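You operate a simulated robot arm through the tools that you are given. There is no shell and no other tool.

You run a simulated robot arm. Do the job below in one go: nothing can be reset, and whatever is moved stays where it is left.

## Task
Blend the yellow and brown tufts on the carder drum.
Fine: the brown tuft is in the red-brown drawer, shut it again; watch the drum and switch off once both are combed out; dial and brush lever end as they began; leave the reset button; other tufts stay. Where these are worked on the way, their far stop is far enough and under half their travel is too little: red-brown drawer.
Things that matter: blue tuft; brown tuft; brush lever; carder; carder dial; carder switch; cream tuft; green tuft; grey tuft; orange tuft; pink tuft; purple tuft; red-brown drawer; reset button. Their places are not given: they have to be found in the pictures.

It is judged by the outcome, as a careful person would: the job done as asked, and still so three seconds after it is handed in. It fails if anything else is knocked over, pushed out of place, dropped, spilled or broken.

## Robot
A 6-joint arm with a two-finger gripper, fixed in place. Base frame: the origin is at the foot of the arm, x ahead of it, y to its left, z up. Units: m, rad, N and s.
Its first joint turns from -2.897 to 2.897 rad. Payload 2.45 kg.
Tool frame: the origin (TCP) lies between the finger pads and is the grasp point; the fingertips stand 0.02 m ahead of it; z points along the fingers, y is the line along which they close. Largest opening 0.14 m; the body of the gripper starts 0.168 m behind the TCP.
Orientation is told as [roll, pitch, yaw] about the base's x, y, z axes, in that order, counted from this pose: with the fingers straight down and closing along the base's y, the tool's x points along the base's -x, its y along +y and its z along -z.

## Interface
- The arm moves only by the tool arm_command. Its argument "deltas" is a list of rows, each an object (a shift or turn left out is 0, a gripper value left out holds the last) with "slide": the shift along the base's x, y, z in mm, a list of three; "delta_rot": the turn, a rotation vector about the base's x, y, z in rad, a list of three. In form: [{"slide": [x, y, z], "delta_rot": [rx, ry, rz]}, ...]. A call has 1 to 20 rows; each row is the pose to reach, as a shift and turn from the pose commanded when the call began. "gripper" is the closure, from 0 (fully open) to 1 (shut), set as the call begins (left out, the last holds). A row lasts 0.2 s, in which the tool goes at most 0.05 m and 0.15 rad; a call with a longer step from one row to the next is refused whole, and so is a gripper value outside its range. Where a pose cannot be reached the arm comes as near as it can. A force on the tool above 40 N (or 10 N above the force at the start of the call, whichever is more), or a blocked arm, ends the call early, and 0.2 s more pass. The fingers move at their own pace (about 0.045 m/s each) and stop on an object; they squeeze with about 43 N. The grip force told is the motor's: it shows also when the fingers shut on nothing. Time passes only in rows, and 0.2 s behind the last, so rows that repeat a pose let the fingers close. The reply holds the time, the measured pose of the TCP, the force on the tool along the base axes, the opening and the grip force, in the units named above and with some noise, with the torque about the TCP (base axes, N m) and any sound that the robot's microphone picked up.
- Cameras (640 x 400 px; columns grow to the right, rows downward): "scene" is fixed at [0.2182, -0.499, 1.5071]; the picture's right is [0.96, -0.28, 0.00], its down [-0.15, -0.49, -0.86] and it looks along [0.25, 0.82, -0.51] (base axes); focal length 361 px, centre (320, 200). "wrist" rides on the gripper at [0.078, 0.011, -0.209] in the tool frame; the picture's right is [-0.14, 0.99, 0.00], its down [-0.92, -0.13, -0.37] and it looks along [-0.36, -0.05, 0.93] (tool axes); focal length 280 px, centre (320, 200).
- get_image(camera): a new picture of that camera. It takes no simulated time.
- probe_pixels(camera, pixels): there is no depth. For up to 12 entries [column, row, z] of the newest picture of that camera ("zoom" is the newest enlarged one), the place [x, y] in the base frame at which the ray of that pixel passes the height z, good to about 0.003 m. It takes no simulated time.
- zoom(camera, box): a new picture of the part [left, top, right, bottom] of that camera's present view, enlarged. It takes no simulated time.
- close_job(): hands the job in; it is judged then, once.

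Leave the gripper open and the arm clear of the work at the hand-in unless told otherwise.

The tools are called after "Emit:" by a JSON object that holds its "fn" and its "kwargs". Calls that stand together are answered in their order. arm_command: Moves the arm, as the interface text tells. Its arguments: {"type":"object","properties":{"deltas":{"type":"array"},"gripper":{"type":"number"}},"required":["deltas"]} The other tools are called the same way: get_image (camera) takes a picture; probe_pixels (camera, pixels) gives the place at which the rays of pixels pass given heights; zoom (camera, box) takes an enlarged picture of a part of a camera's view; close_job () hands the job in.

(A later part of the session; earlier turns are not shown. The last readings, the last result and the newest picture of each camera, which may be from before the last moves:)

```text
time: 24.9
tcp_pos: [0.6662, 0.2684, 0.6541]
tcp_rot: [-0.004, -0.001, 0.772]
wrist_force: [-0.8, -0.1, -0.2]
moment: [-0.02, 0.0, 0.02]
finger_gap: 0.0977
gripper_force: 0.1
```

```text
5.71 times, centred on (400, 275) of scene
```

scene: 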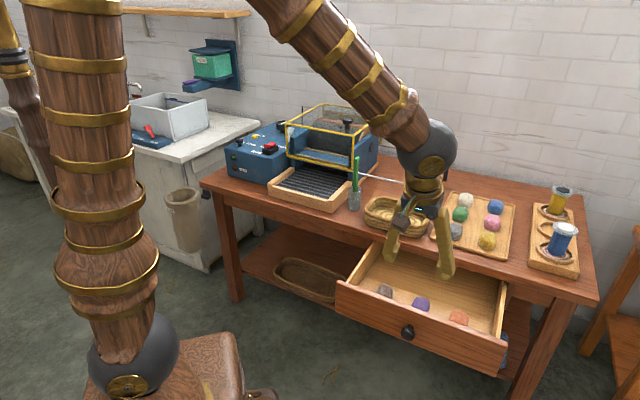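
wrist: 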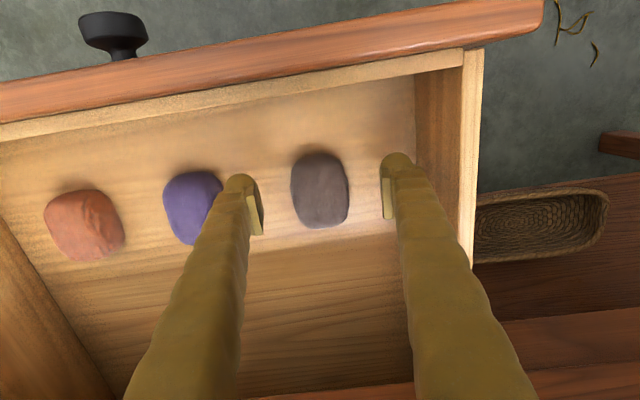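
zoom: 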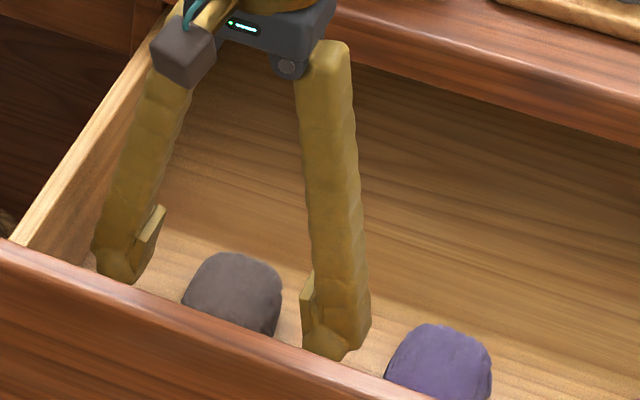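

The tuft lies well between the pads. I'll go 4 mm lower and close gently on it.

Emit:
{"fn": "arm_command", "kwargs": {"deltas": [{"slide": [0, 0, -2]}, {"slide": [0, 0, -4]}, {"slide": [0, 0, -4]}], "gripper": 0.45}}

Emit:
{"fn": "arm_command", "kwargs": {"deltas": [{"slide": [0, 0, 0]}, {"slide": [0, 0, 0]}, {"slide": [0, 0, 0]}, {"slide": [0, 0, 0]}], "gripper": 1}}

Emit:
{"fn": "zoom", "kwargs": {"camera": "wrist", "box": [220, 120, 420, 260]}}

```text
time: 25.7
tcp_pos: [0.6644, 0.2685, 0.651]
tcp_rot: [-0.006, -0.004, 0.773]
wrist_force: [0.8, -0.1, 0.4]
moment: [0.02, 0.0, -0.03]
finger_gap: 0.0769
gripper_force: 0.0
```

```text
time: 26.7
tcp_pos: [0.6645, 0.269, 0.6516]
tcp_rot: [-0.006, -0.001, 0.772]
wrist_force: [-0.2, 0.3, -0.2]
moment: [0.02, -0.01, 0.0]
finger_gap: 0.0474
gripper_force: 43.0
```

```text
2.86 times, centred on (320, 190) of wrist
```

zoom: 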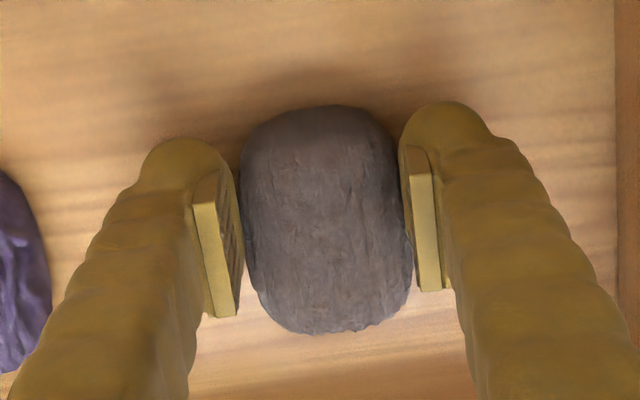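

Brown is held (gap 0.047, 43 N). I lift it straight up to z≈0.97.

Emit:
{"fn": "arm_command", "kwargs": {"deltas": [{"slide": [0, 0, 20]}, {"slide": [0, 0, 50]}, {"slide": [0, 0, 95]}, {"slide": [0, 0, 140]}, {"slide": [0, 0, 185]}, {"slide": [0, 0, 230]}, {"slide": [0, 0, 275]}, {"slide": [0, 0, 320]}, {"slide": [0, 0, 320]}], "gripper": 1}}

Emit:
{"fn": "get_image", "kwargs": {"camera": "scene"}}

Emit:
{"fn": "get_image", "kwargs": {"camera": "wrist"}}

```text
time: 28.7
tcp_pos: [0.6621, 0.2684, 0.9721]
tcp_rot: [-0.005, -0.003, 0.772]
wrist_force: [0.1, 1.2, 0.5]
moment: [0.02, 0.01, 0.05]
finger_gap: 0.0445
gripper_force: 43.1
```

```text
taken
```

scene: 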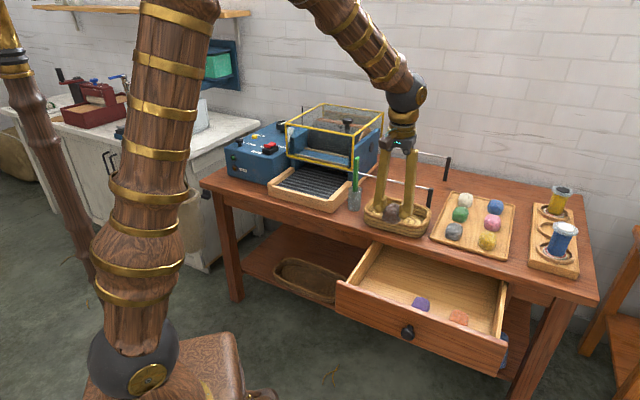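

```text
taken
```

wrist: 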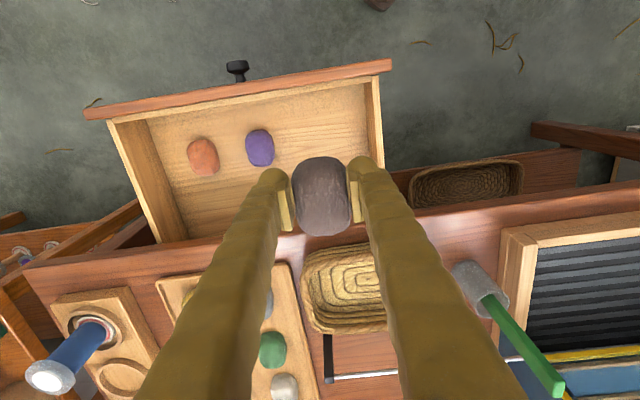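

The tuft is held securely. I now move left in front of the table to u≈−0.15 (in front of the carder's feed tray), and look at the belt.

Emit:
{"fn": "arm_command", "kwargs": {"deltas": [{"slide": [-27, 33, 2]}, {"slide": [-54, 66, 4]}, {"slide": [-81, 99, 6]}, {"slide": [-108, 132, 8]}, {"slide": [-135, 165, 10]}, {"slide": [-162, 198, 12]}, {"slide": [-189, 231, 14]}, {"slide": [-216, 264, 16]}, {"slide": [-243, 297, 18]}, {"slide": [-270, 330, 20]}, {"slide": [-270, 330, 20]}], "gripper": 1}}

Emit:
{"fn": "get_image", "kwargs": {"camera": "wrist"}}

Emit:
{"fn": "get_image", "kwargs": {"camera": "scene"}}

```text
time: 31.1
tcp_pos: [0.3971, 0.5971, 0.9877]
tcp_rot: [-0.004, 0.004, 0.768]
wrist_force: [0.5, 0.5, 0.2]
moment: [0.03, -0.02, 0.01]
finger_gap: 0.0438
gripper_force: 42.9
```

```text
taken
```

wrist: 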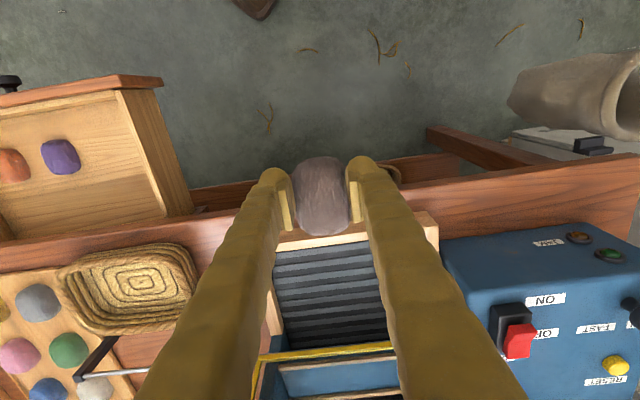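

```text
taken
```

scene: 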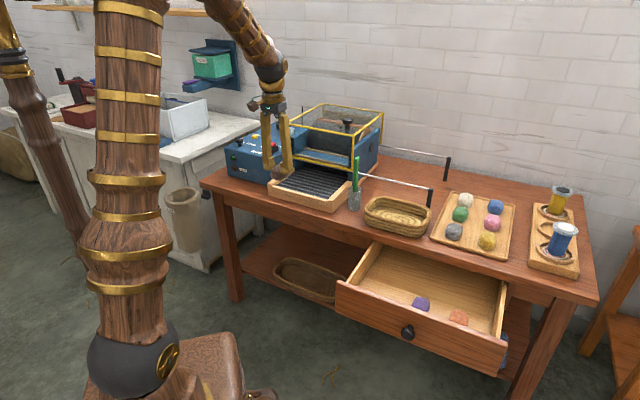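

Brown still held. The feed tray spans u≈−0.30..0.0, n≈0.84..1.0, and the cover's front face is at n≈1.0. I move above the belt's left half (target x≈0.51, y≈0.785) at z≈0.93.

Emit:
{"fn": "arm_command", "kwargs": {"deltas": [{"slide": [20, 33, -2]}, {"slide": [42, 70, -10]}, {"slide": [65, 108, -20]}, {"slide": [90, 150, -35]}, {"slide": [113, 188, -55]}, {"slide": [113, 188, -55]}], "gripper": 1}}

Emit:
{"fn": "get_image", "kwargs": {"camera": "wrist"}}

Emit:
{"fn": "zoom", "kwargs": {"camera": "scene", "box": [210, 60, 400, 220]}}

```text
refused: row 4 steps farther than a row can; nothing moved
```

```text
taken
```

wrist: 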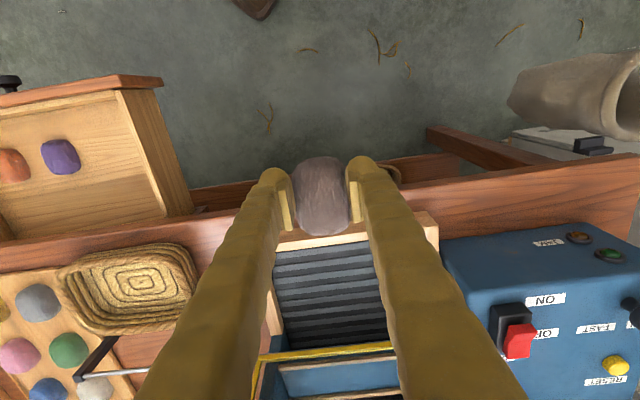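

```text
2.50 times, centred on (305, 140) of scene
```

zoom: 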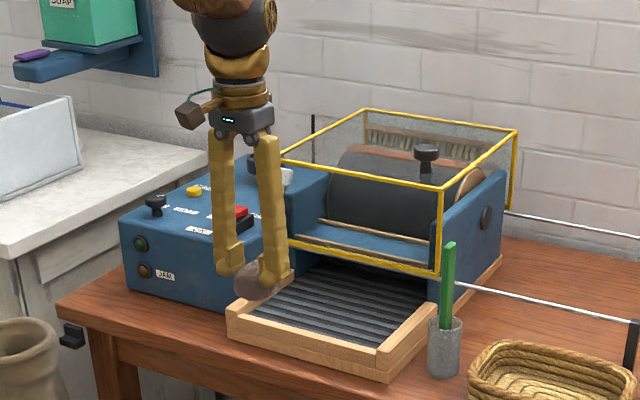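

One row was too long; nothing moved. I'll repeat with equal smaller steps.

Emit:
{"fn": "arm_command", "kwargs": {"deltas": [{"slide": [19, 31, -5]}, {"slide": [38, 63, -12]}, {"slide": [57, 94, -20]}, {"slide": [76, 126, -30]}, {"slide": [95, 157, -42]}, {"slide": [113, 188, -55]}, {"slide": [113, 188, -55]}], "gripper": 1}}

Emit:
{"fn": "get_image", "kwargs": {"camera": "wrist"}}

Emit:
{"fn": "zoom", "kwargs": {"camera": "scene", "box": [210, 60, 400, 220]}}

```text
time: 32.7
tcp_pos: [0.5091, 0.785, 0.9357]
tcp_rot: [-0.005, -0.002, 0.773]
wrist_force: [0.3, -0.3, -0.5]
moment: [-0.01, -0.02, -0.03]
finger_gap: 0.0433
gripper_force: 42.6
```

```text
taken
```

wrist: 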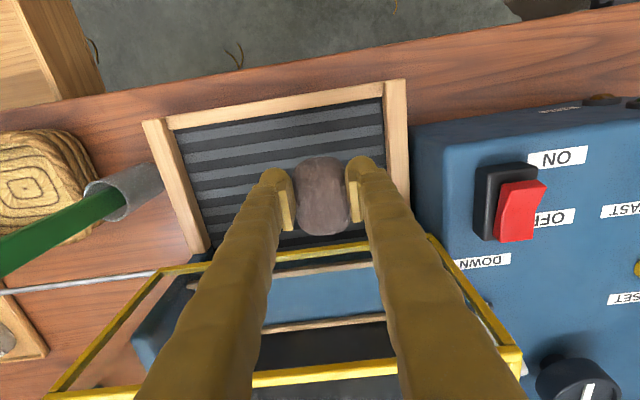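

```text
2.50 times, centred on (305, 140) of scene
```

zoom: 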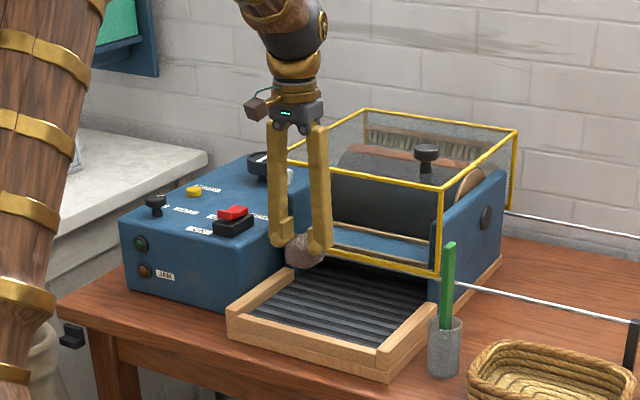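

The tray is in clear view: frame inner corners at (175,131) and (383,98). I'll probe the belt area and cover bar.

Emit:
{"fn": "probe_pixels", "kwargs": {"camera": "wrist", "pixels": [[175, 131, 0.77], [383, 98, 0.77], [211, 248, 0.77], [142, 120, 0.787], [406, 80, 0.787], [408, 205, 0.787], [330, 250, 0.86], [190, 268, 0.86], [430, 237, 0.86], [320, 160, 0.77], [320, 230, 0.77]]}}

Emit:
{"fn": "zoom", "kwargs": {"camera": "wrist", "box": [130, 60, 450, 280]}}

```text
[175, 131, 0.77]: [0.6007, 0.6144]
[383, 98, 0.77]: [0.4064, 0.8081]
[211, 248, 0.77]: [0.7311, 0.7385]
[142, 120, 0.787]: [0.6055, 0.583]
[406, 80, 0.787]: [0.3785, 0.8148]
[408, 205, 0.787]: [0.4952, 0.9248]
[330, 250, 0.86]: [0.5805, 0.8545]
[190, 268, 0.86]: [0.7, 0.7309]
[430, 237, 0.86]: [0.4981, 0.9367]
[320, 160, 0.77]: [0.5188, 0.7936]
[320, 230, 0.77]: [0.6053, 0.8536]
```

```text
1.82 times, centred on (290, 170) of wrist
```

zoom: 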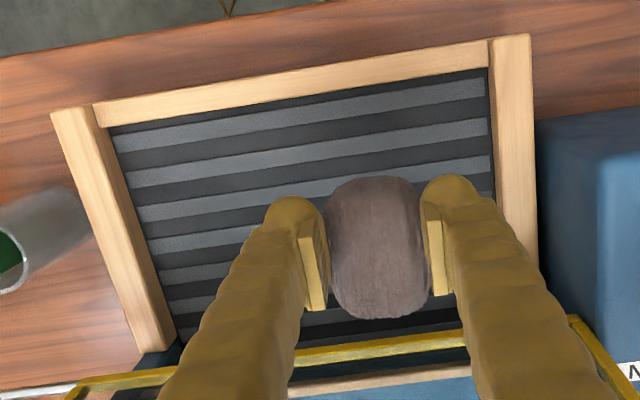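

The belt spans u −0.289..−0.0145, n 0.858..1.04. The tuft is above the left half. I lower to z≈0.815 then check.

Emit:
{"fn": "arm_command", "kwargs": {"deltas": [{"slide": [0, 0, -35]}, {"slide": [0, 0, -70]}, {"slide": [0, 0, -100]}, {"slide": [0, 0, -115]}, {"slide": [0, 0, -121]}, {"slide": [0, 0, -121]}], "gripper": 1}}

Emit:
{"fn": "zoom", "kwargs": {"camera": "scene", "box": [240, 120, 370, 220]}}

Emit:
{"fn": "get_image", "kwargs": {"camera": "wrist"}}

```text
time: 33.5
tcp_pos: [0.5093, 0.7885, 0.8434]
tcp_rot: [-0.004, -0.009, 0.772]
wrist_force: [-0.3, 0.0, 8.6]
moment: [-0.15, -0.14, 0.01]
finger_gap: 0.0434
gripper_force: 43.5
stopped in row 4: the force on the tool passed its limit at 65 N (the readings are from after the stop); the commanded pose is now the measured one
```

```text
4.00 times, centred on (305, 170) of scene
```

zoom: 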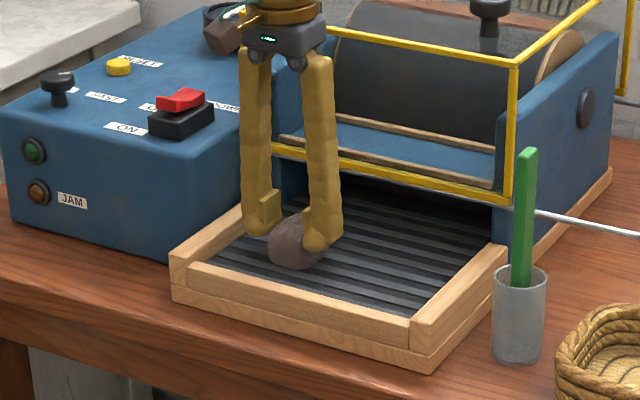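

```text
taken
```

wrist: 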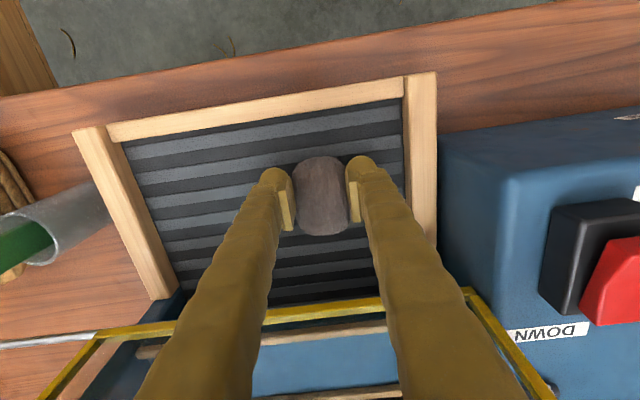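

It stopped at z=0.843 with a contact force — the tuft apparently touches the belt (higher than I thought). I'll verify belt height by triangulating the frame's front-left corner: scene (267.5,182.5) and wrist (436,73).

Emit:
{"fn": "probe_pixels", "kwargs": {"camera": "scene", "pixels": [[267.5, 182.5, 0.78], [267.5, 182.5, 0.8], [267.5, 182.5, 0.82], [407.75, 200, 0.8], [333, 199, 0.8], [333, 199, 0.82]]}}

Emit:
{"fn": "probe_pixels", "kwargs": {"camera": "wrist", "pixels": [[436, 73, 0.78], [436, 73, 0.8], [436, 73, 0.82], [73, 132, 0.78], [73, 132, 0.8], [73, 132, 0.82]]}}

Emit:
{"fn": "zoom", "kwargs": {"camera": "wrist", "box": [240, 120, 400, 260]}}

```text
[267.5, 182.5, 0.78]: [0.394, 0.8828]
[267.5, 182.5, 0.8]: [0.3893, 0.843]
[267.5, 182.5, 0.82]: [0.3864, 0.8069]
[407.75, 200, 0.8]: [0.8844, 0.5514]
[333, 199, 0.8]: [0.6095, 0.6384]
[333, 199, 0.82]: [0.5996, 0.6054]
```

```text
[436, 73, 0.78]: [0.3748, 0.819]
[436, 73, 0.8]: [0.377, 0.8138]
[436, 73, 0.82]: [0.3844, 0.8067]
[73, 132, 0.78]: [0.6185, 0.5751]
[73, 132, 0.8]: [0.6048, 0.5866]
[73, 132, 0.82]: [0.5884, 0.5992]
```

```text
2.86 times, centred on (320, 190) of wrist
```

zoom: 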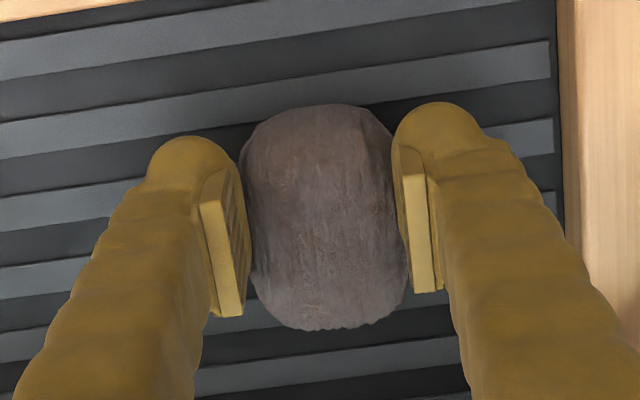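

The frame top is at z≈0.82, so the tuft is indeed resting on the belt. I release it by opening partly, then rise.

Emit:
{"fn": "arm_command", "kwargs": {"deltas": [{"slide": [0, 0, 1]}, {"slide": [0, 0, 1]}, {"slide": [0, 0, 1]}, {"slide": [0, 0, 1]}], "gripper": 0.4}}

Emit:
{"fn": "arm_command", "kwargs": {"deltas": [{"slide": [0, 0, 15]}, {"slide": [0, 0, 40]}, {"slide": [0, 0, 80]}, {"slide": [-10, -10, 120]}, {"slide": [-30, -30, 150]}, {"slide": [-60, -60, 160]}, {"slide": [-90, -90, 160]}, {"slide": [-90, -90, 160]}], "gripper": 0.4}}

Emit:
{"fn": "get_image", "kwargs": {"camera": "wrist"}}

Emit:
{"fn": "zoom", "kwargs": {"camera": "scene", "box": [220, 100, 390, 220]}}

```text
time: 34.5
tcp_pos: [0.5085, 0.7886, 0.8439]
tcp_rot: [-0.003, -0.008, 0.771]
wrist_force: [0.3, 0.3, 0.2]
moment: [-0.02, -0.01, -0.04]
finger_gap: 0.0841
gripper_force: 0.0
```

```text
time: 36.3
tcp_pos: [0.4188, 0.699, 1.0043]
tcp_rot: [-0.004, -0.007, 0.771]
wrist_force: [-0.1, 0.1, 0.2]
moment: [-0.03, 0.0, -0.02]
finger_gap: 0.0838
gripper_force: 0.1
```

```text
taken
```

wrist: 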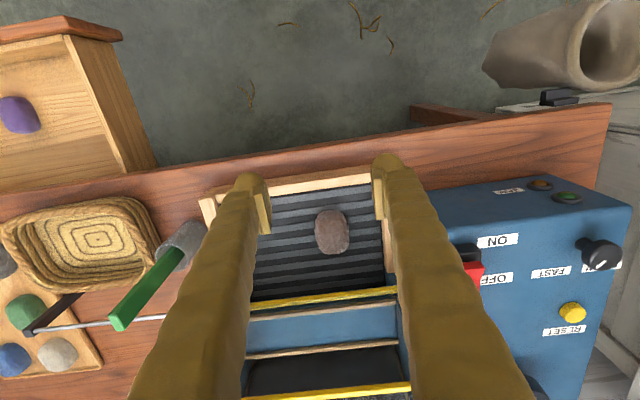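

```text
3.33 times, centred on (305, 160) of scene
```

zoom: 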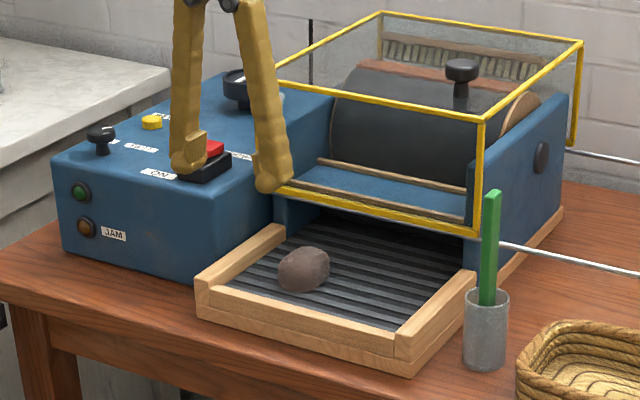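

Brown rests on the belt. Next I'll shut the drawer: go back in front of the knob with the same 0.3 tilt as before.

Emit:
{"fn": "arm_command", "kwargs": {"deltas": [{"slide": [12.7, -43.8, -2], "delta_rot": [0.014, -0.014, 0]}, {"slide": [25.4, -87.6, -4], "delta_rot": [0.028, -0.028, 0]}, {"slide": [38.1, -131.4, -6], "delta_rot": [0.042, -0.043, 0]}, {"slide": [50.8, -175.2, -8], "delta_rot": [0.056, -0.057, 0]}, {"slide": [63.4, -219, -10], "delta_rot": [0.07, -0.071, 0]}, {"slide": [76.1, -262.8, -12], "delta_rot": [0.084, -0.085, 0]}, {"slide": [88.7, -306.6, -14], "delta_rot": [0.098, -0.099, 0]}, {"slide": [101.4, -350.4, -16], "delta_rot": [0.113, -0.114, 0]}, {"slide": [114, -394.2, -18], "delta_rot": [0.127, -0.128, 0]}, {"slide": [126.7, -438, -20], "delta_rot": [0.141, -0.142, 0]}, {"slide": [139.4, -481.8, -22], "delta_rot": [0.155, -0.156, 0]}, {"slide": [152, -525.6, -24], "delta_rot": [0.169, -0.17, 0]}, {"slide": [164.7, -569.4, -26], "delta_rot": [0.183, -0.185, 0]}, {"slide": [177.4, -613.2, -28], "delta_rot": [0.197, -0.199, 0]}, {"slide": [190, -657, -30], "delta_rot": [0.211, -0.213, 0]}, {"slide": [190, -657, -30], "delta_rot": [0.211, -0.213, 0]}], "gripper": 0.3}}

Emit:
{"fn": "get_image", "kwargs": {"camera": "wrist"}}

Emit:
{"fn": "get_image", "kwargs": {"camera": "scene"}}

```text
time: 39.7
tcp_pos: [0.6086, 0.0423, 0.972]
tcp_rot: [0.0, -0.307, 0.77]
wrist_force: [0.0, -0.1, -0.2]
moment: [-0.01, 0.03, -0.03]
finger_gap: 0.0977
gripper_force: 0.1
```

```text
taken
```

wrist: 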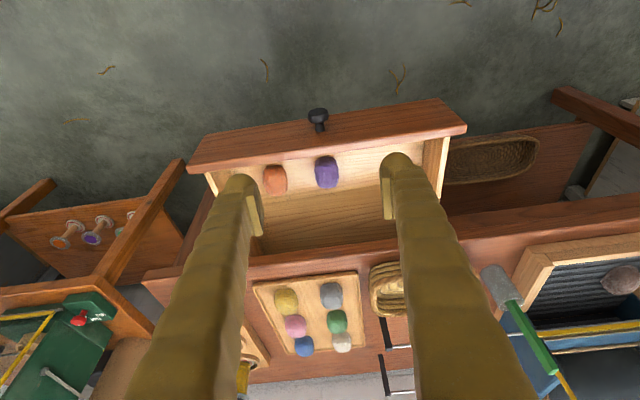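

```text
taken
```

scene: 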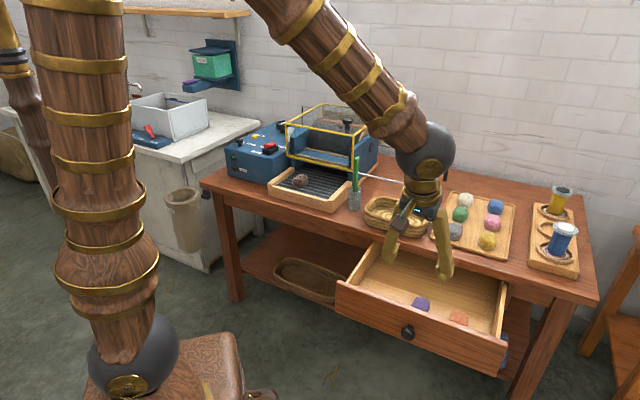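

Same pose as when I left the knob. I descend to z≈0.658, then move forward 58 mm to straddle the knob.

Emit:
{"fn": "arm_command", "kwargs": {"deltas": [{"slide": [0, 0, -45]}, {"slide": [0, 0, -90]}, {"slide": [0, 0, -135]}, {"slide": [0, 0, -180]}, {"slide": [0, 0, -225]}, {"slide": [0, 0, -270]}, {"slide": [0, 0, -314]}, {"slide": [14, 14, -314]}, {"slide": [28, 28, -314]}, {"slide": [41, 42, -314]}, {"slide": [41, 42, -314]}], "gripper": 0.3}}

Emit:
{"fn": "get_image", "kwargs": {"camera": "wrist"}}

```text
time: 42.1
tcp_pos: [0.6499, 0.081, 0.6596]
tcp_rot: [-0.002, -0.306, 0.773]
wrist_force: [0.1, 0.5, -1.3]
moment: [0.0, 0.01, 0.04]
finger_gap: 0.0979
gripper_force: 0.1
```

```text
taken
```

wrist: 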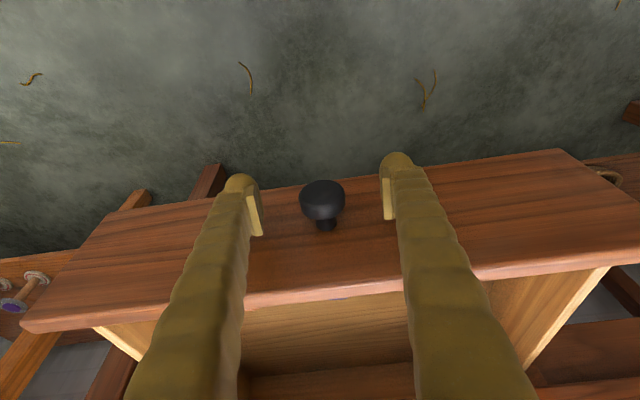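

The knob is centred at (322,200) between the fingers. I close on it.

Emit:
{"fn": "arm_command", "kwargs": {"deltas": [{"slide": [0, 0, 0]}, {"slide": [0, 0, 0]}, {"slide": [0, 0, 0]}, {"slide": [0, 0, 0]}, {"slide": [0, 0, 0]}], "gripper": 1}}

Emit:
{"fn": "arm_command", "kwargs": {"deltas": [{"slide": [5, 5, 0]}, {"slide": [12, 12, 0]}, {"slide": [19, 19, 0]}, {"slide": [26, 26, 0]}, {"slide": [33, 33, 0]}, {"slide": [40, 40, 0]}, {"slide": [47, 47, 0]}, {"slide": [54, 54, 0]}, {"slide": [61, 61, 0]}, {"slide": [68, 68, 0]}, {"slide": [75, 75, 0]}, {"slide": [82, 82, 0]}, {"slide": [89, 89, 0]}, {"slide": [96, 96, 0]}, {"slide": [103, 103, 0]}, {"slide": [110, 110, 0]}, {"slide": [117, 117, 0]}, {"slide": [124, 124, 0]}, {"slide": [131, 131, 0]}, {"slide": [138, 138, 0]}], "gripper": 1}}

Emit:
{"fn": "get_image", "kwargs": {"camera": "wrist"}}

Emit:
{"fn": "get_image", "kwargs": {"camera": "scene"}}

```text
time: 43.3
tcp_pos: [0.6484, 0.0837, 0.6597]
tcp_rot: [0.001, -0.307, 0.771]
wrist_force: [-12.4, 13.6, 5.1]
moment: [0.07, -0.01, 0.15]
finger_gap: 0.0361
gripper_force: 34.2
```

```text
time: 44.1
tcp_pos: [0.6655, 0.102, 0.6604]
tcp_rot: [-0.001, -0.308, 0.773]
wrist_force: [-3.5, 5.2, -0.8]
moment: [0.1, -0.14, 0.19]
finger_gap: 0.0354
gripper_force: 45.3
stopped in row 4: the force on the tool passed its limit at 42 N (the readings are from after the stop); the commanded pose is now the measured one
```

```text
taken
```

wrist: 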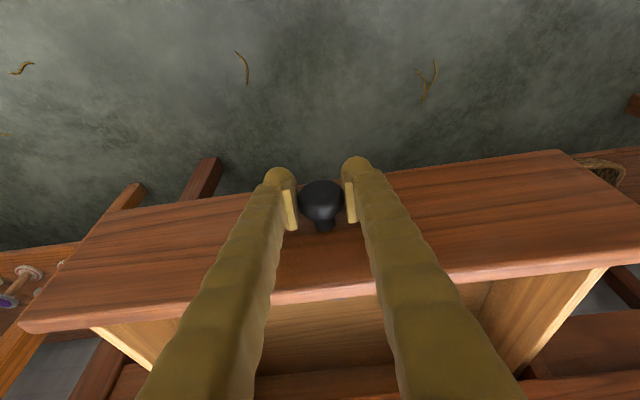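

```text
taken
```

scene: 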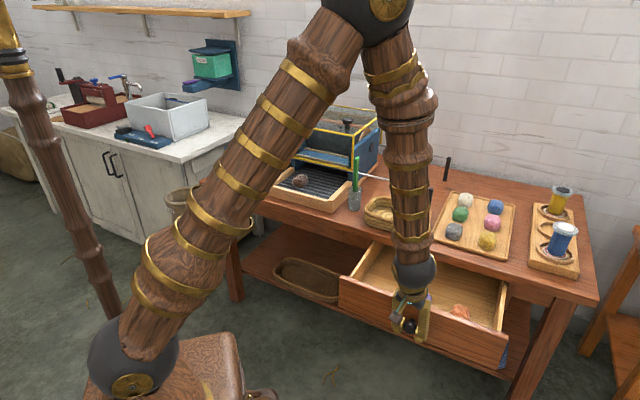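

It stopped from a momentary force rise at 42 N; the drawer moved ~25 mm in. I continue pushing in smaller steps.

Emit:
{"fn": "arm_command", "kwargs": {"deltas": [{"slide": [2, 2, 0]}, {"slide": [6, 6, 0]}, {"slide": [11, 11, 0]}, {"slide": [16, 16, 0]}, {"slide": [21, 21, 0]}, {"slide": [26, 26, 0]}, {"slide": [31, 31, 0]}, {"slide": [36, 36, 0]}, {"slide": [41, 41, 0]}, {"slide": [46, 46, 0]}, {"slide": [51, 51, 0]}, {"slide": [56, 56, 0]}, {"slide": [61, 61, 0]}, {"slide": [66, 66, 0]}, {"slide": [71, 71, 0]}, {"slide": [76, 76, 0]}, {"slide": [81, 81, 0]}, {"slide": [86, 86, 0]}, {"slide": [91, 91, 0]}, {"slide": [96, 96, 0]}], "gripper": 1}}

Emit:
{"fn": "get_image", "kwargs": {"camera": "scene"}}

```text
time: 48.3
tcp_pos: [0.7626, 0.196, 0.6606]
tcp_rot: [0.001, -0.306, 0.773]
wrist_force: [-7.2, 6.5, -31.0]
moment: [-0.32, 0.32, 0.07]
finger_gap: 0.0357
gripper_force: 45.1
```

```text
taken
```

scene: 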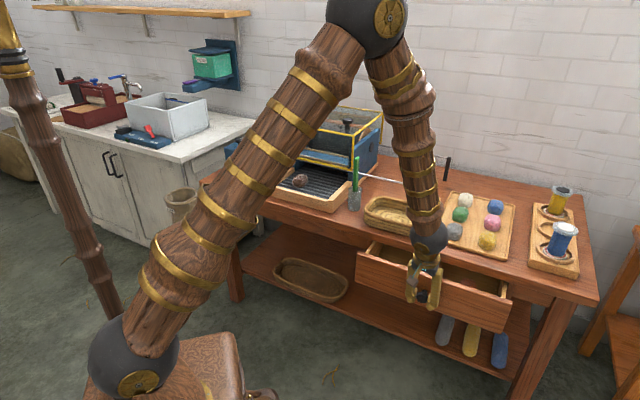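

The drawer is now ~70 mm from shut. There's a vertical strain of −31 N, so I lower the commanded height by 2–3 mm and continue pushing.

Emit:
{"fn": "arm_command", "kwargs": {"deltas": [{"slide": [0, 0, -1.5]}, {"slide": [3, 3, -3]}, {"slide": [8, 8, -3]}, {"slide": [13, 13, -3]}, {"slide": [18, 18, -3]}, {"slide": [23, 23, -3]}, {"slide": [28, 28, -3]}, {"slide": [33, 33, -3]}, {"slide": [38, 38, -3]}, {"slide": [43, 43, -3]}, {"slide": [48, 48, -3]}, {"slide": [53, 53, -3]}, {"slide": [58, 58, -3]}, {"slide": [63, 63, -3]}, {"slide": [67, 67, -3]}, {"slide": [71, 71, -3]}, {"slide": [74, 74, -3]}], "gripper": 1}}

Emit:
{"fn": "get_image", "kwargs": {"camera": "scene"}}

Emit:
{"fn": "get_image", "kwargs": {"camera": "wrist"}}

```text
time: 51.9
tcp_pos: [0.8361, 0.2704, 0.655]
tcp_rot: [0.002, -0.306, 0.775]
wrist_force: [-4.7, -42.5, 4.3]
moment: [-0.11, 0.03, -0.39]
finger_gap: 0.0347
gripper_force: 45.6
```

```text
taken
```

scene: 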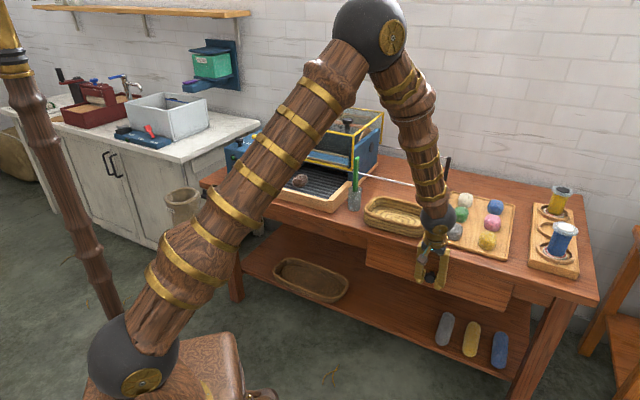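

```text
taken
```

wrist: 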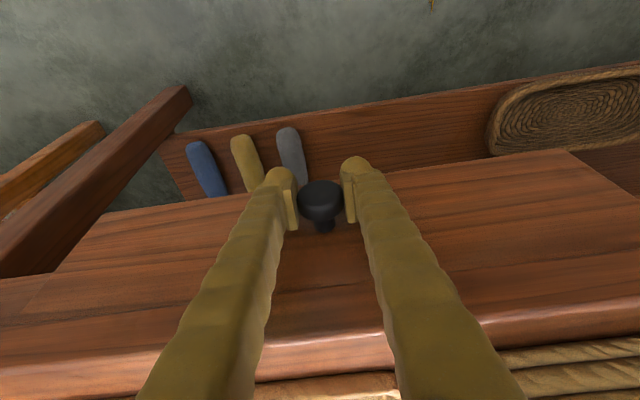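

The TCP is back at the original grasp point and there's a push force of ~42 N: the drawer is against its closed stop. I relax slightly, release and back off, then rise.

Emit:
{"fn": "arm_command", "kwargs": {"deltas": [{"slide": [-1, -2, 0]}, {"slide": [-1, -2, 0]}, {"slide": [-1, -2, 0]}, {"slide": [-1, -2, 0]}], "gripper": 0.3}}

Emit:
{"fn": "arm_command", "kwargs": {"deltas": [{"slide": [-14, -14, 0]}, {"slide": [-30, -30, 0]}, {"slide": [-60, -60, 0]}, {"slide": [-90, -90, 15]}, {"slide": [-110, -110, 50]}, {"slide": [-110, -110, 95]}, {"slide": [-110, -110, 140]}, {"slide": [-110, -110, 185]}, {"slide": [-110, -110, 230]}, {"slide": [-110, -110, 275]}, {"slide": [-110, -110, 320]}, {"slide": [-110, -110, 350]}, {"slide": [-110, -110, 350]}], "gripper": 0.3}}

Emit:
{"fn": "get_image", "kwargs": {"camera": "scene"}}

Emit:
{"fn": "get_image", "kwargs": {"camera": "wrist"}}

```text
time: 52.9
tcp_pos: [0.8356, 0.2693, 0.6568]
tcp_rot: [0.0, -0.307, 0.774]
wrist_force: [-0.9, -0.1, -0.3]
moment: [0.02, 0.0, -0.01]
finger_gap: 0.0979
gripper_force: 0.0
```

```text
time: 55.7
tcp_pos: [0.7263, 0.1603, 1.0064]
tcp_rot: [-0.001, -0.305, 0.773]
wrist_force: [-0.2, 0.7, -0.3]
moment: [0.02, 0.01, 0.0]
finger_gap: 0.0984
gripper_force: 0.1
```

```text
taken
```

scene: 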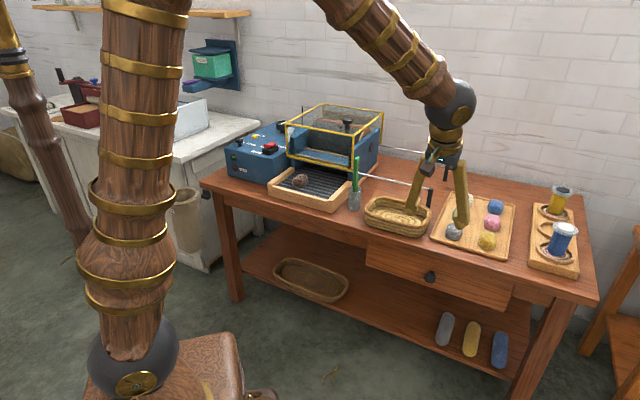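

```text
taken
```

wrist: 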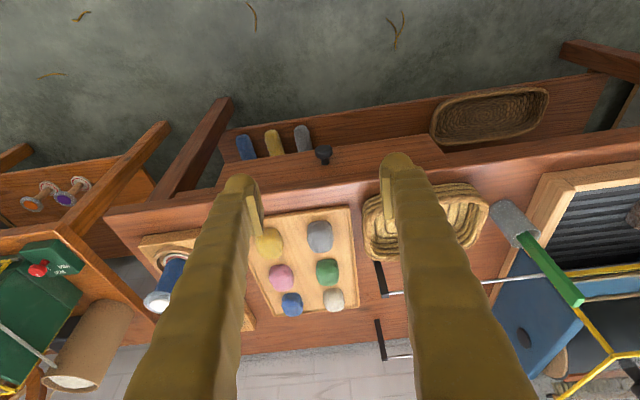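

The drawer is shut again (knob back at scene (430,277)). Now for yellow, at about (1.024, 0.265), which needs a greater outward tilt to reach. I move above/behind it at z≈0.95 with tilt 0.45 and look.

Emit:
{"fn": "arm_command", "kwargs": {"deltas": [{"slide": [38, 12, -8], "delta_rot": [0.015, -0.015, 0]}, {"slide": [77, 24, -16], "delta_rot": [0.029, -0.03, 0]}, {"slide": [116, 36, -24], "delta_rot": [0.044, -0.044, 0]}, {"slide": [154, 47, -32], "delta_rot": [0.058, -0.059, 0]}, {"slide": [193, 59, -40], "delta_rot": [0.073, -0.074, 0]}, {"slide": [231, 71, -48], "delta_rot": [0.087, -0.088, 0]}, {"slide": [270, 83, -56], "delta_rot": [0.102, -0.103, 0]}, {"slide": [270, 83, -56], "delta_rot": [0.102, -0.103, 0]}], "gripper": 0.42}}

Emit:
{"fn": "get_image", "kwargs": {"camera": "wrist"}}

Emit:
{"fn": "get_image", "kwargs": {"camera": "scene"}}

```text
time: 57.5
tcp_pos: [0.994, 0.242, 0.9505]
tcp_rot: [0.001, -0.452, 0.773]
wrist_force: [1.0, -0.3, 0.2]
moment: [0.0, -0.03, 0.01]
finger_gap: 0.0814
gripper_force: 0.1
```

```text
taken
```

wrist: 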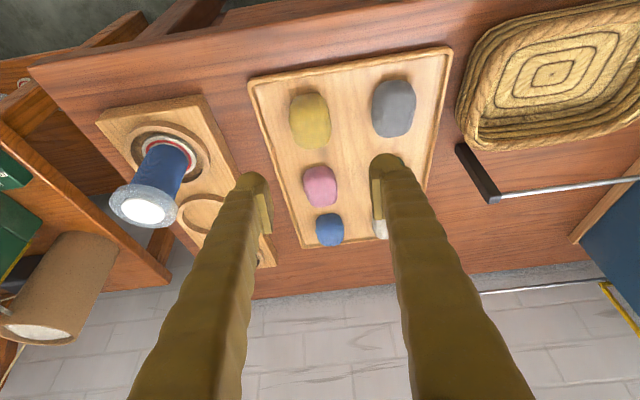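

```text
taken
```

scene: 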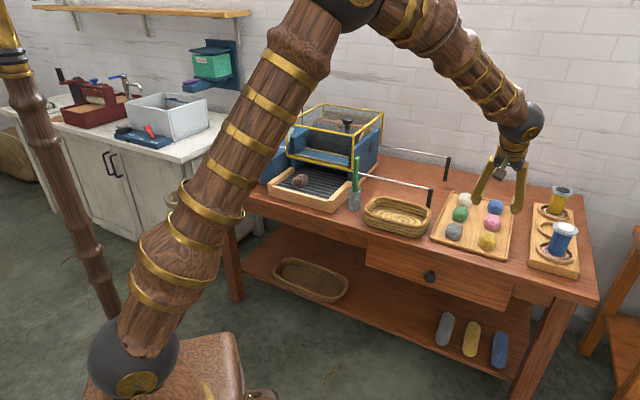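

The reach works. Yellow is at wrist (310,121), grey (393,107), pink (320,186). I'll probe their outlines.

Emit:
{"fn": "probe_pixels", "kwargs": {"camera": "wrist", "pixels": [[310, 121, 0.76], [310, 121, 0.79], [289, 123, 0.775], [331, 118, 0.775], [307, 93, 0.77], [314, 150, 0.79], [373, 107, 0.775], [417, 107, 0.775], [393, 107, 0.78], [320, 165, 0.77], [250, 85, 0.765], [452, 48, 0.765]]}}

Emit:
{"fn": "zoom", "kwargs": {"camera": "wrist", "box": [240, 40, 460, 250]}}

Emit:
{"fn": "zoom", "kwargs": {"camera": "scene", "box": [420, 140, 600, 280]}}

```text
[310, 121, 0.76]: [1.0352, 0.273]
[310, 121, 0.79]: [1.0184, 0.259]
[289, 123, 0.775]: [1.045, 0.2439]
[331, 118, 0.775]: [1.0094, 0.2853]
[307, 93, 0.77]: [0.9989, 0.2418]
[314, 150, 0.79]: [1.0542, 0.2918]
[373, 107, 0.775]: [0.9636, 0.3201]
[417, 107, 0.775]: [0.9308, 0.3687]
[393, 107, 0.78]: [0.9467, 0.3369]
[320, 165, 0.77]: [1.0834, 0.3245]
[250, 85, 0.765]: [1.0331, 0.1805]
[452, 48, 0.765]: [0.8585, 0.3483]
```

```text
1.90 times, centred on (350, 145) of wrist
```

zoom: 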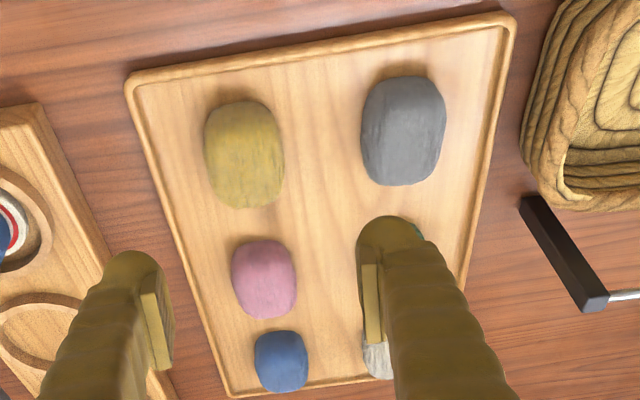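

```text
2.86 times, centred on (510, 210) of scene
```

zoom: 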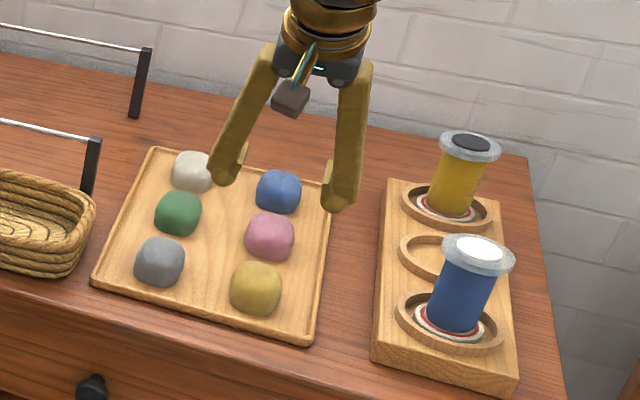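

Yellow's centre is ~(1.027, 0.266); grey is 57 mm away from its edge and the tray rim ~30 mm on the other side, so I narrow the opening to 0.074 m and descend to z≈0.83 first.

Emit:
{"fn": "arm_command", "kwargs": {"deltas": [{"slide": [11, 8, -10]}, {"slide": [22, 17, -30]}, {"slide": [33, 25, -60]}, {"slide": [33, 25, -90]}, {"slide": [33, 25, -120]}, {"slide": [33, 25, -120]}], "gripper": 0.47}}

Emit:
{"fn": "get_image", "kwargs": {"camera": "wrist"}}

Emit:
{"fn": "zoom", "kwargs": {"camera": "scene", "box": [420, 180, 560, 280]}}

```text
time: 58.9
tcp_pos: [1.029, 0.2661, 0.831]
tcp_rot: [0.002, -0.452, 0.772]
wrist_force: [-1.2, 0.1, 0.1]
moment: [0.02, 0.03, 0.03]
finger_gap: 0.0742
gripper_force: 0.1
```

```text
taken
```

wrist: 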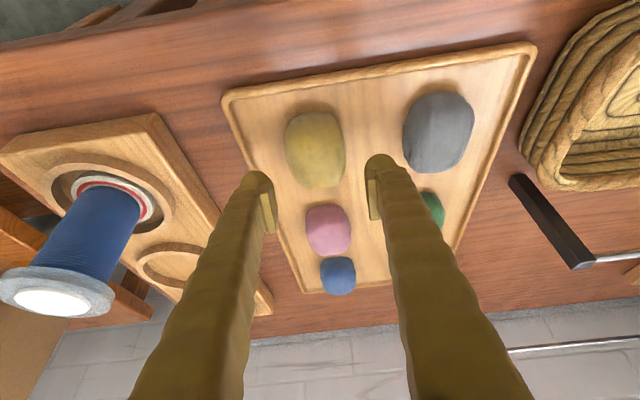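

```text
4.00 times, centred on (490, 230) of scene
```

zoom: 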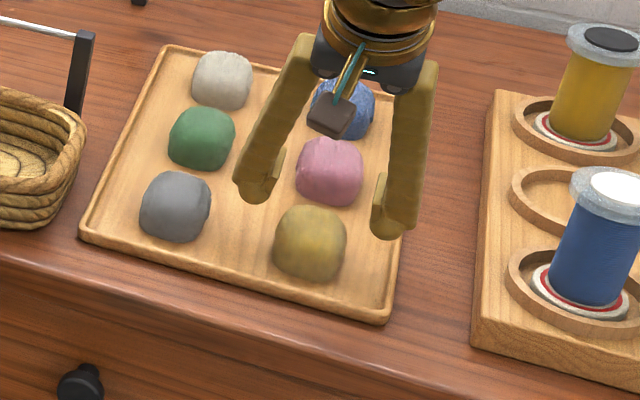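

I'll check yellow's location from this closer view: outline (285–347, 108–188).

Emit:
{"fn": "probe_pixels", "kwargs": {"camera": "wrist", "pixels": [[316, 148, 0.77], [316, 148, 0.78], [316, 148, 0.79], [285, 150, 0.775], [347, 146, 0.775], [313, 108, 0.76], [318, 188, 0.79], [405, 135, 0.775], [262, 165, 0.76], [232, 100, 0.76], [318, 160, 0.79]]}}

Emit:
{"fn": "probe_pixels", "kwargs": {"camera": "scene", "pixels": [[487.5, 240.5, 0.77], [487.5, 240.5, 0.78], [487.5, 240.5, 0.79], [487, 232, 0.8], [487, 232, 0.79]]}}

```text
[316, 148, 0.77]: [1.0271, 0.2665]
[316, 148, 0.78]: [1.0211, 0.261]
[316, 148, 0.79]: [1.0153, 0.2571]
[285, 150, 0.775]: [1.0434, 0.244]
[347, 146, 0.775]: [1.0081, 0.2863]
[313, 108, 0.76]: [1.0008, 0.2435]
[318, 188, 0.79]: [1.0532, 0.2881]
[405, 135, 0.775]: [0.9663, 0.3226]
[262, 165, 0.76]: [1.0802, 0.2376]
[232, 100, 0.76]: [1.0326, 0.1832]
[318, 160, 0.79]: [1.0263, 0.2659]
```

```text
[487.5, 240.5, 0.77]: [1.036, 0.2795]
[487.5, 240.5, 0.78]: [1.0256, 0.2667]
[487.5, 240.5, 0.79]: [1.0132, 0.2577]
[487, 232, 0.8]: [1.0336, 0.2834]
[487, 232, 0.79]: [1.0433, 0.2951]
```

Yellow's centre ≈ (1.021, 0.262), z≈0.785. I descend 45 mm with a −4 mm correction, slowly.

Emit:
{"fn": "arm_command", "kwargs": {"deltas": [{"slide": [-4, -4, -12]}, {"slide": [-4, -4, -24]}, {"slide": [-4, -4, -34]}, {"slide": [-4, -4, -40]}, {"slide": [-4, -4, -45]}, {"slide": [-4, -4, -45]}], "gripper": 0.47}}

Emit:
{"fn": "get_image", "kwargs": {"camera": "wrist"}}

Emit:
{"fn": "zoom", "kwargs": {"camera": "scene", "box": [440, 190, 540, 270]}}

```text
time: 60.3
tcp_pos: [1.0262, 0.2628, 0.7881]
tcp_rot: [0.001, -0.455, 0.772]
wrist_force: [-3.1, -1.0, 8.1]
moment: [-0.07, 0.13, -0.08]
finger_gap: 0.074
gripper_force: 0.1
stopped in row 6: the force on the tool passed its limit at 42 N (the readings are from after the stop); the commanded pose is now the measured one
```

```text
taken
```

wrist: 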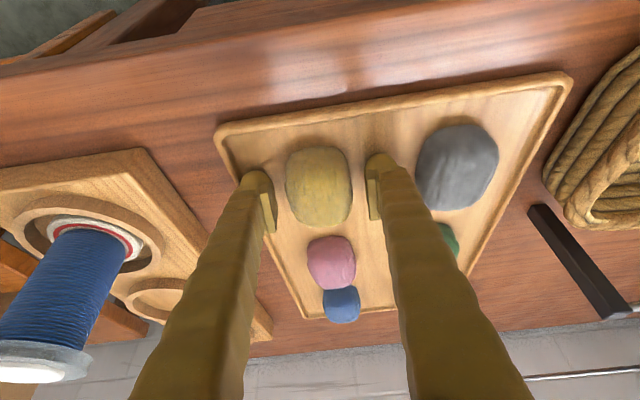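

```text
5.00 times, centred on (490, 230) of scene
```

zoom: 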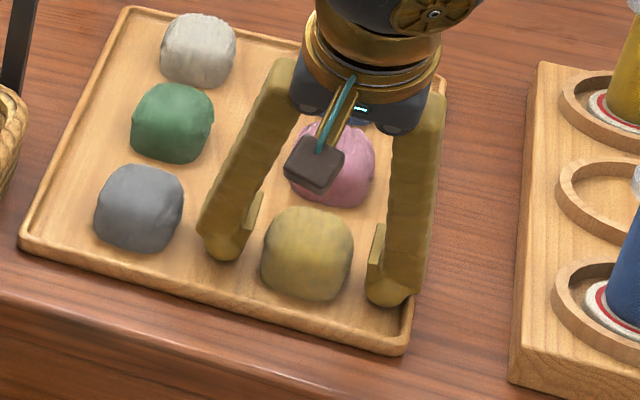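

The fingertips touched the tray floor lightly at z=0.788. Yellow is well between the pads. I raise 3 mm and close.

Emit:
{"fn": "arm_command", "kwargs": {"deltas": [{"slide": [0, 0, 3]}, {"slide": [0, 0, 3]}], "gripper": 0.47}}

Emit:
{"fn": "arm_command", "kwargs": {"deltas": [{"slide": [0, 0, 0]}, {"slide": [0, 0, 0]}, {"slide": [0, 0, 0]}, {"slide": [0, 0, 0]}], "gripper": 1}}

Emit:
{"fn": "get_image", "kwargs": {"camera": "wrist"}}

Emit:
{"fn": "zoom", "kwargs": {"camera": "scene", "box": [440, 190, 540, 270]}}

```text
time: 60.9
tcp_pos: [1.0245, 0.2628, 0.79]
tcp_rot: [0.0, -0.454, 0.772]
wrist_force: [-0.3, -0.6, 0.0]
moment: [0.0, 0.0, -0.02]
finger_gap: 0.0741
gripper_force: 0.1
```

```text
time: 61.9
tcp_pos: [1.0249, 0.2636, 0.7902]
tcp_rot: [-0.001, -0.455, 0.774]
wrist_force: [-0.6, 0.9, 0.5]
moment: [-0.01, 0.0, 0.04]
finger_gap: 0.0507
gripper_force: 43.3
```

```text
taken
```

wrist: 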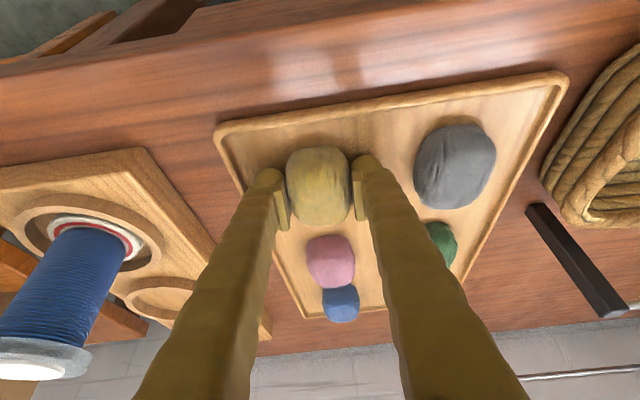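

```text
5.00 times, centred on (490, 230) of scene
```

zoom: 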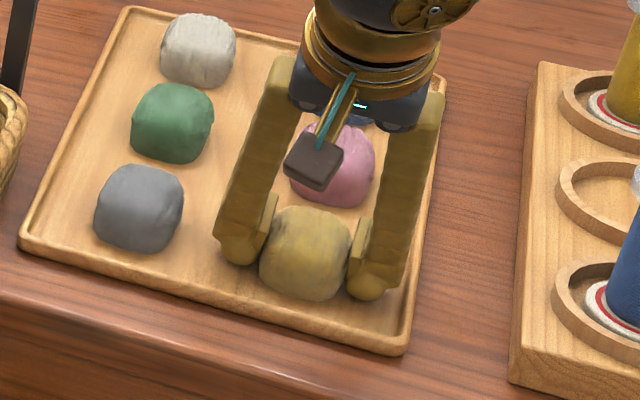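

Yellow is held (gap 0.051). I lift it straight up.

Emit:
{"fn": "arm_command", "kwargs": {"deltas": [{"slide": [0, 0, 15]}, {"slide": [0, 0, 45]}, {"slide": [0, 0, 90]}, {"slide": [0, 0, 135]}, {"slide": [-20, -20, 175]}, {"slide": [-50, -50, 190]}, {"slide": [-80, -80, 200]}, {"slide": [-80, -80, 200]}], "gripper": 1}}

Emit:
{"fn": "get_image", "kwargs": {"camera": "wrist"}}

Emit:
{"fn": "get_image", "kwargs": {"camera": "scene"}}

```text
time: 63.7
tcp_pos: [0.9438, 0.1858, 0.9894]
tcp_rot: [-0.001, -0.454, 0.774]
wrist_force: [-0.3, 0.4, -0.3]
moment: [0.02, -0.01, -0.03]
finger_gap: 0.0503
gripper_force: 42.9
```

```text
taken
```

wrist: 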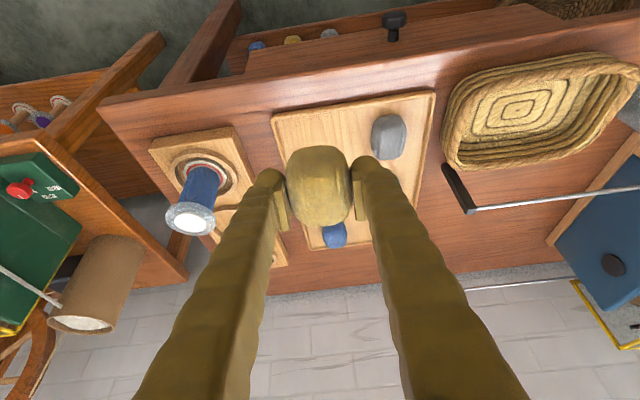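

```text
taken
```

scene: 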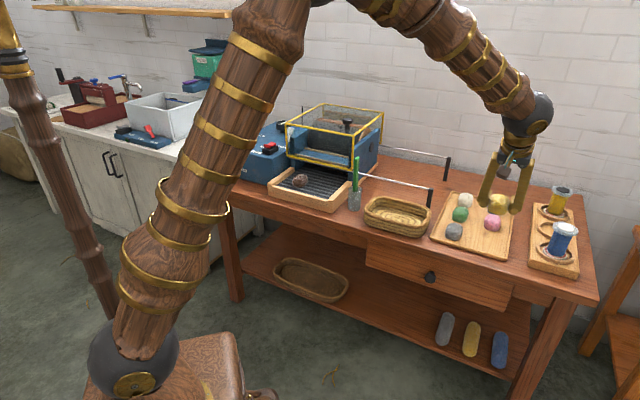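

Held well. I travel left in front of the table to u≈−0.095 while straightening the tool.

Emit:
{"fn": "arm_command", "kwargs": {"deltas": [{"slide": [-35.6, 27.7, 0], "delta_rot": [-0.023, 0.023, 0]}, {"slide": [-71.2, 55.4, 0], "delta_rot": [-0.046, 0.046, 0]}, {"slide": [-106.9, 83.1, 0], "delta_rot": [-0.068, 0.069, 0]}, {"slide": [-142.5, 110.8, 0], "delta_rot": [-0.091, 0.092, 0]}, {"slide": [-178.1, 138.5, 0], "delta_rot": [-0.114, 0.115, 0]}, {"slide": [-213.7, 166.2, 0], "delta_rot": [-0.137, 0.138, 0]}, {"slide": [-249.4, 194, 0], "delta_rot": [-0.16, 0.161, 0]}, {"slide": [-285, 221.7, 0], "delta_rot": [-0.182, 0.185, 0]}, {"slide": [-320.6, 249.4, 0], "delta_rot": [-0.205, 0.208, 0]}, {"slide": [-356.2, 277.1, 0], "delta_rot": [-0.228, 0.231, 0]}, {"slide": [-391.8, 304.8, 0], "delta_rot": [-0.251, 0.254, 0]}, {"slide": [-427.5, 332.5, 0], "delta_rot": [-0.273, 0.277, 0]}, {"slide": [-463.1, 360.2, 0], "delta_rot": [-0.296, 0.3, 0]}, {"slide": [-498.7, 387.9, 0], "delta_rot": [-0.319, 0.323, 0]}, {"slide": [-498.7, 387.9, 0], "delta_rot": [-0.319, 0.323, 0]}], "gripper": 1}}

Emit:
{"fn": "get_image", "kwargs": {"camera": "wrist"}}

Emit:
{"fn": "zoom", "kwargs": {"camera": "scene", "box": [210, 60, 400, 220]}}

```text
time: 66.9
tcp_pos: [0.4458, 0.5704, 0.9905]
tcp_rot: [-0.003, -0.001, 0.774]
wrist_force: [0.7, -0.1, 0.1]
moment: [-0.05, 0.01, -0.04]
finger_gap: 0.0502
gripper_force: 43.4
```

```text
taken
```

wrist: 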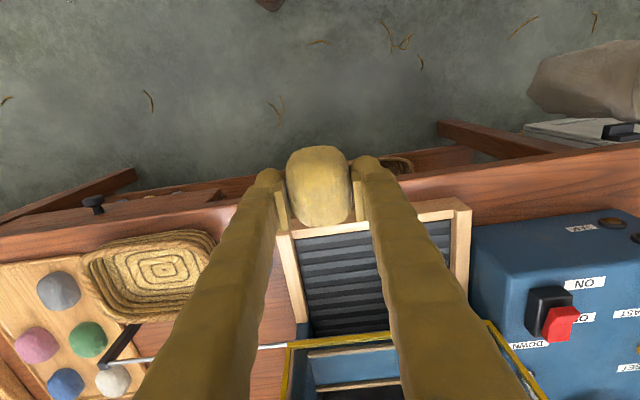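

```text
2.50 times, centred on (305, 140) of scene
```

zoom: 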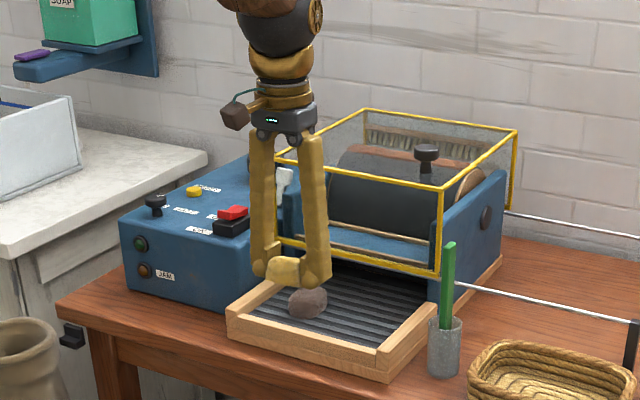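

Next I move forward above the belt's right half (x≈0.587, y≈0.706) at z≈0.93.

Emit:
{"fn": "arm_command", "kwargs": {"deltas": [{"slide": [28, 27, -8]}, {"slide": [56, 54, -18]}, {"slide": [85, 82, -30]}, {"slide": [113, 109, -45]}, {"slide": [141, 136, -60]}, {"slide": [141, 136, -60]}], "gripper": 1}}

Emit:
{"fn": "get_image", "kwargs": {"camera": "wrist"}}

Emit:
{"fn": "zoom", "kwargs": {"camera": "scene", "box": [210, 60, 400, 220]}}

```text
time: 68.3
tcp_pos: [0.5887, 0.7089, 0.9296]
tcp_rot: [-0.001, 0.001, 0.774]
wrist_force: [-0.9, -0.2, -0.3]
moment: [-0.02, -0.01, -0.02]
finger_gap: 0.0502
gripper_force: 43.3
```

```text
taken
```

wrist: 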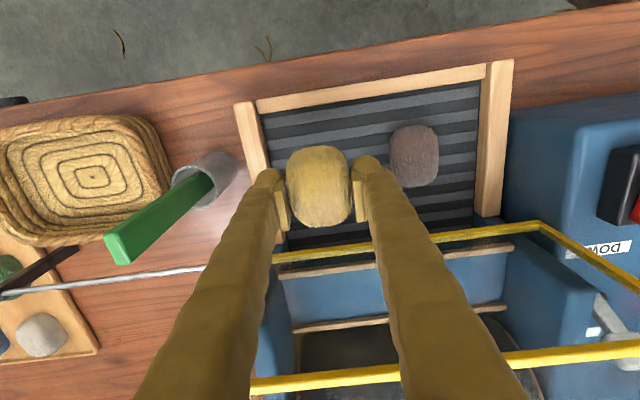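

```text
2.50 times, centred on (305, 140) of scene
```

zoom: 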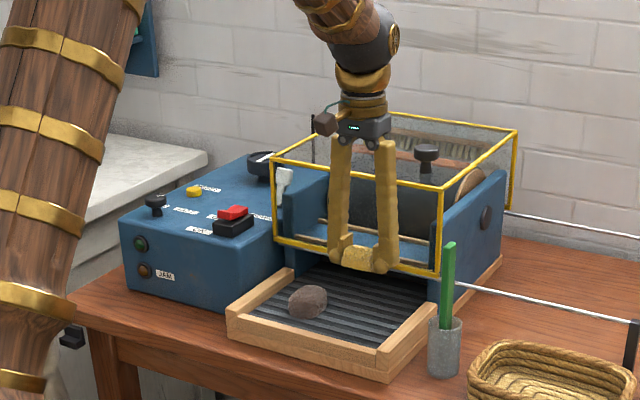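

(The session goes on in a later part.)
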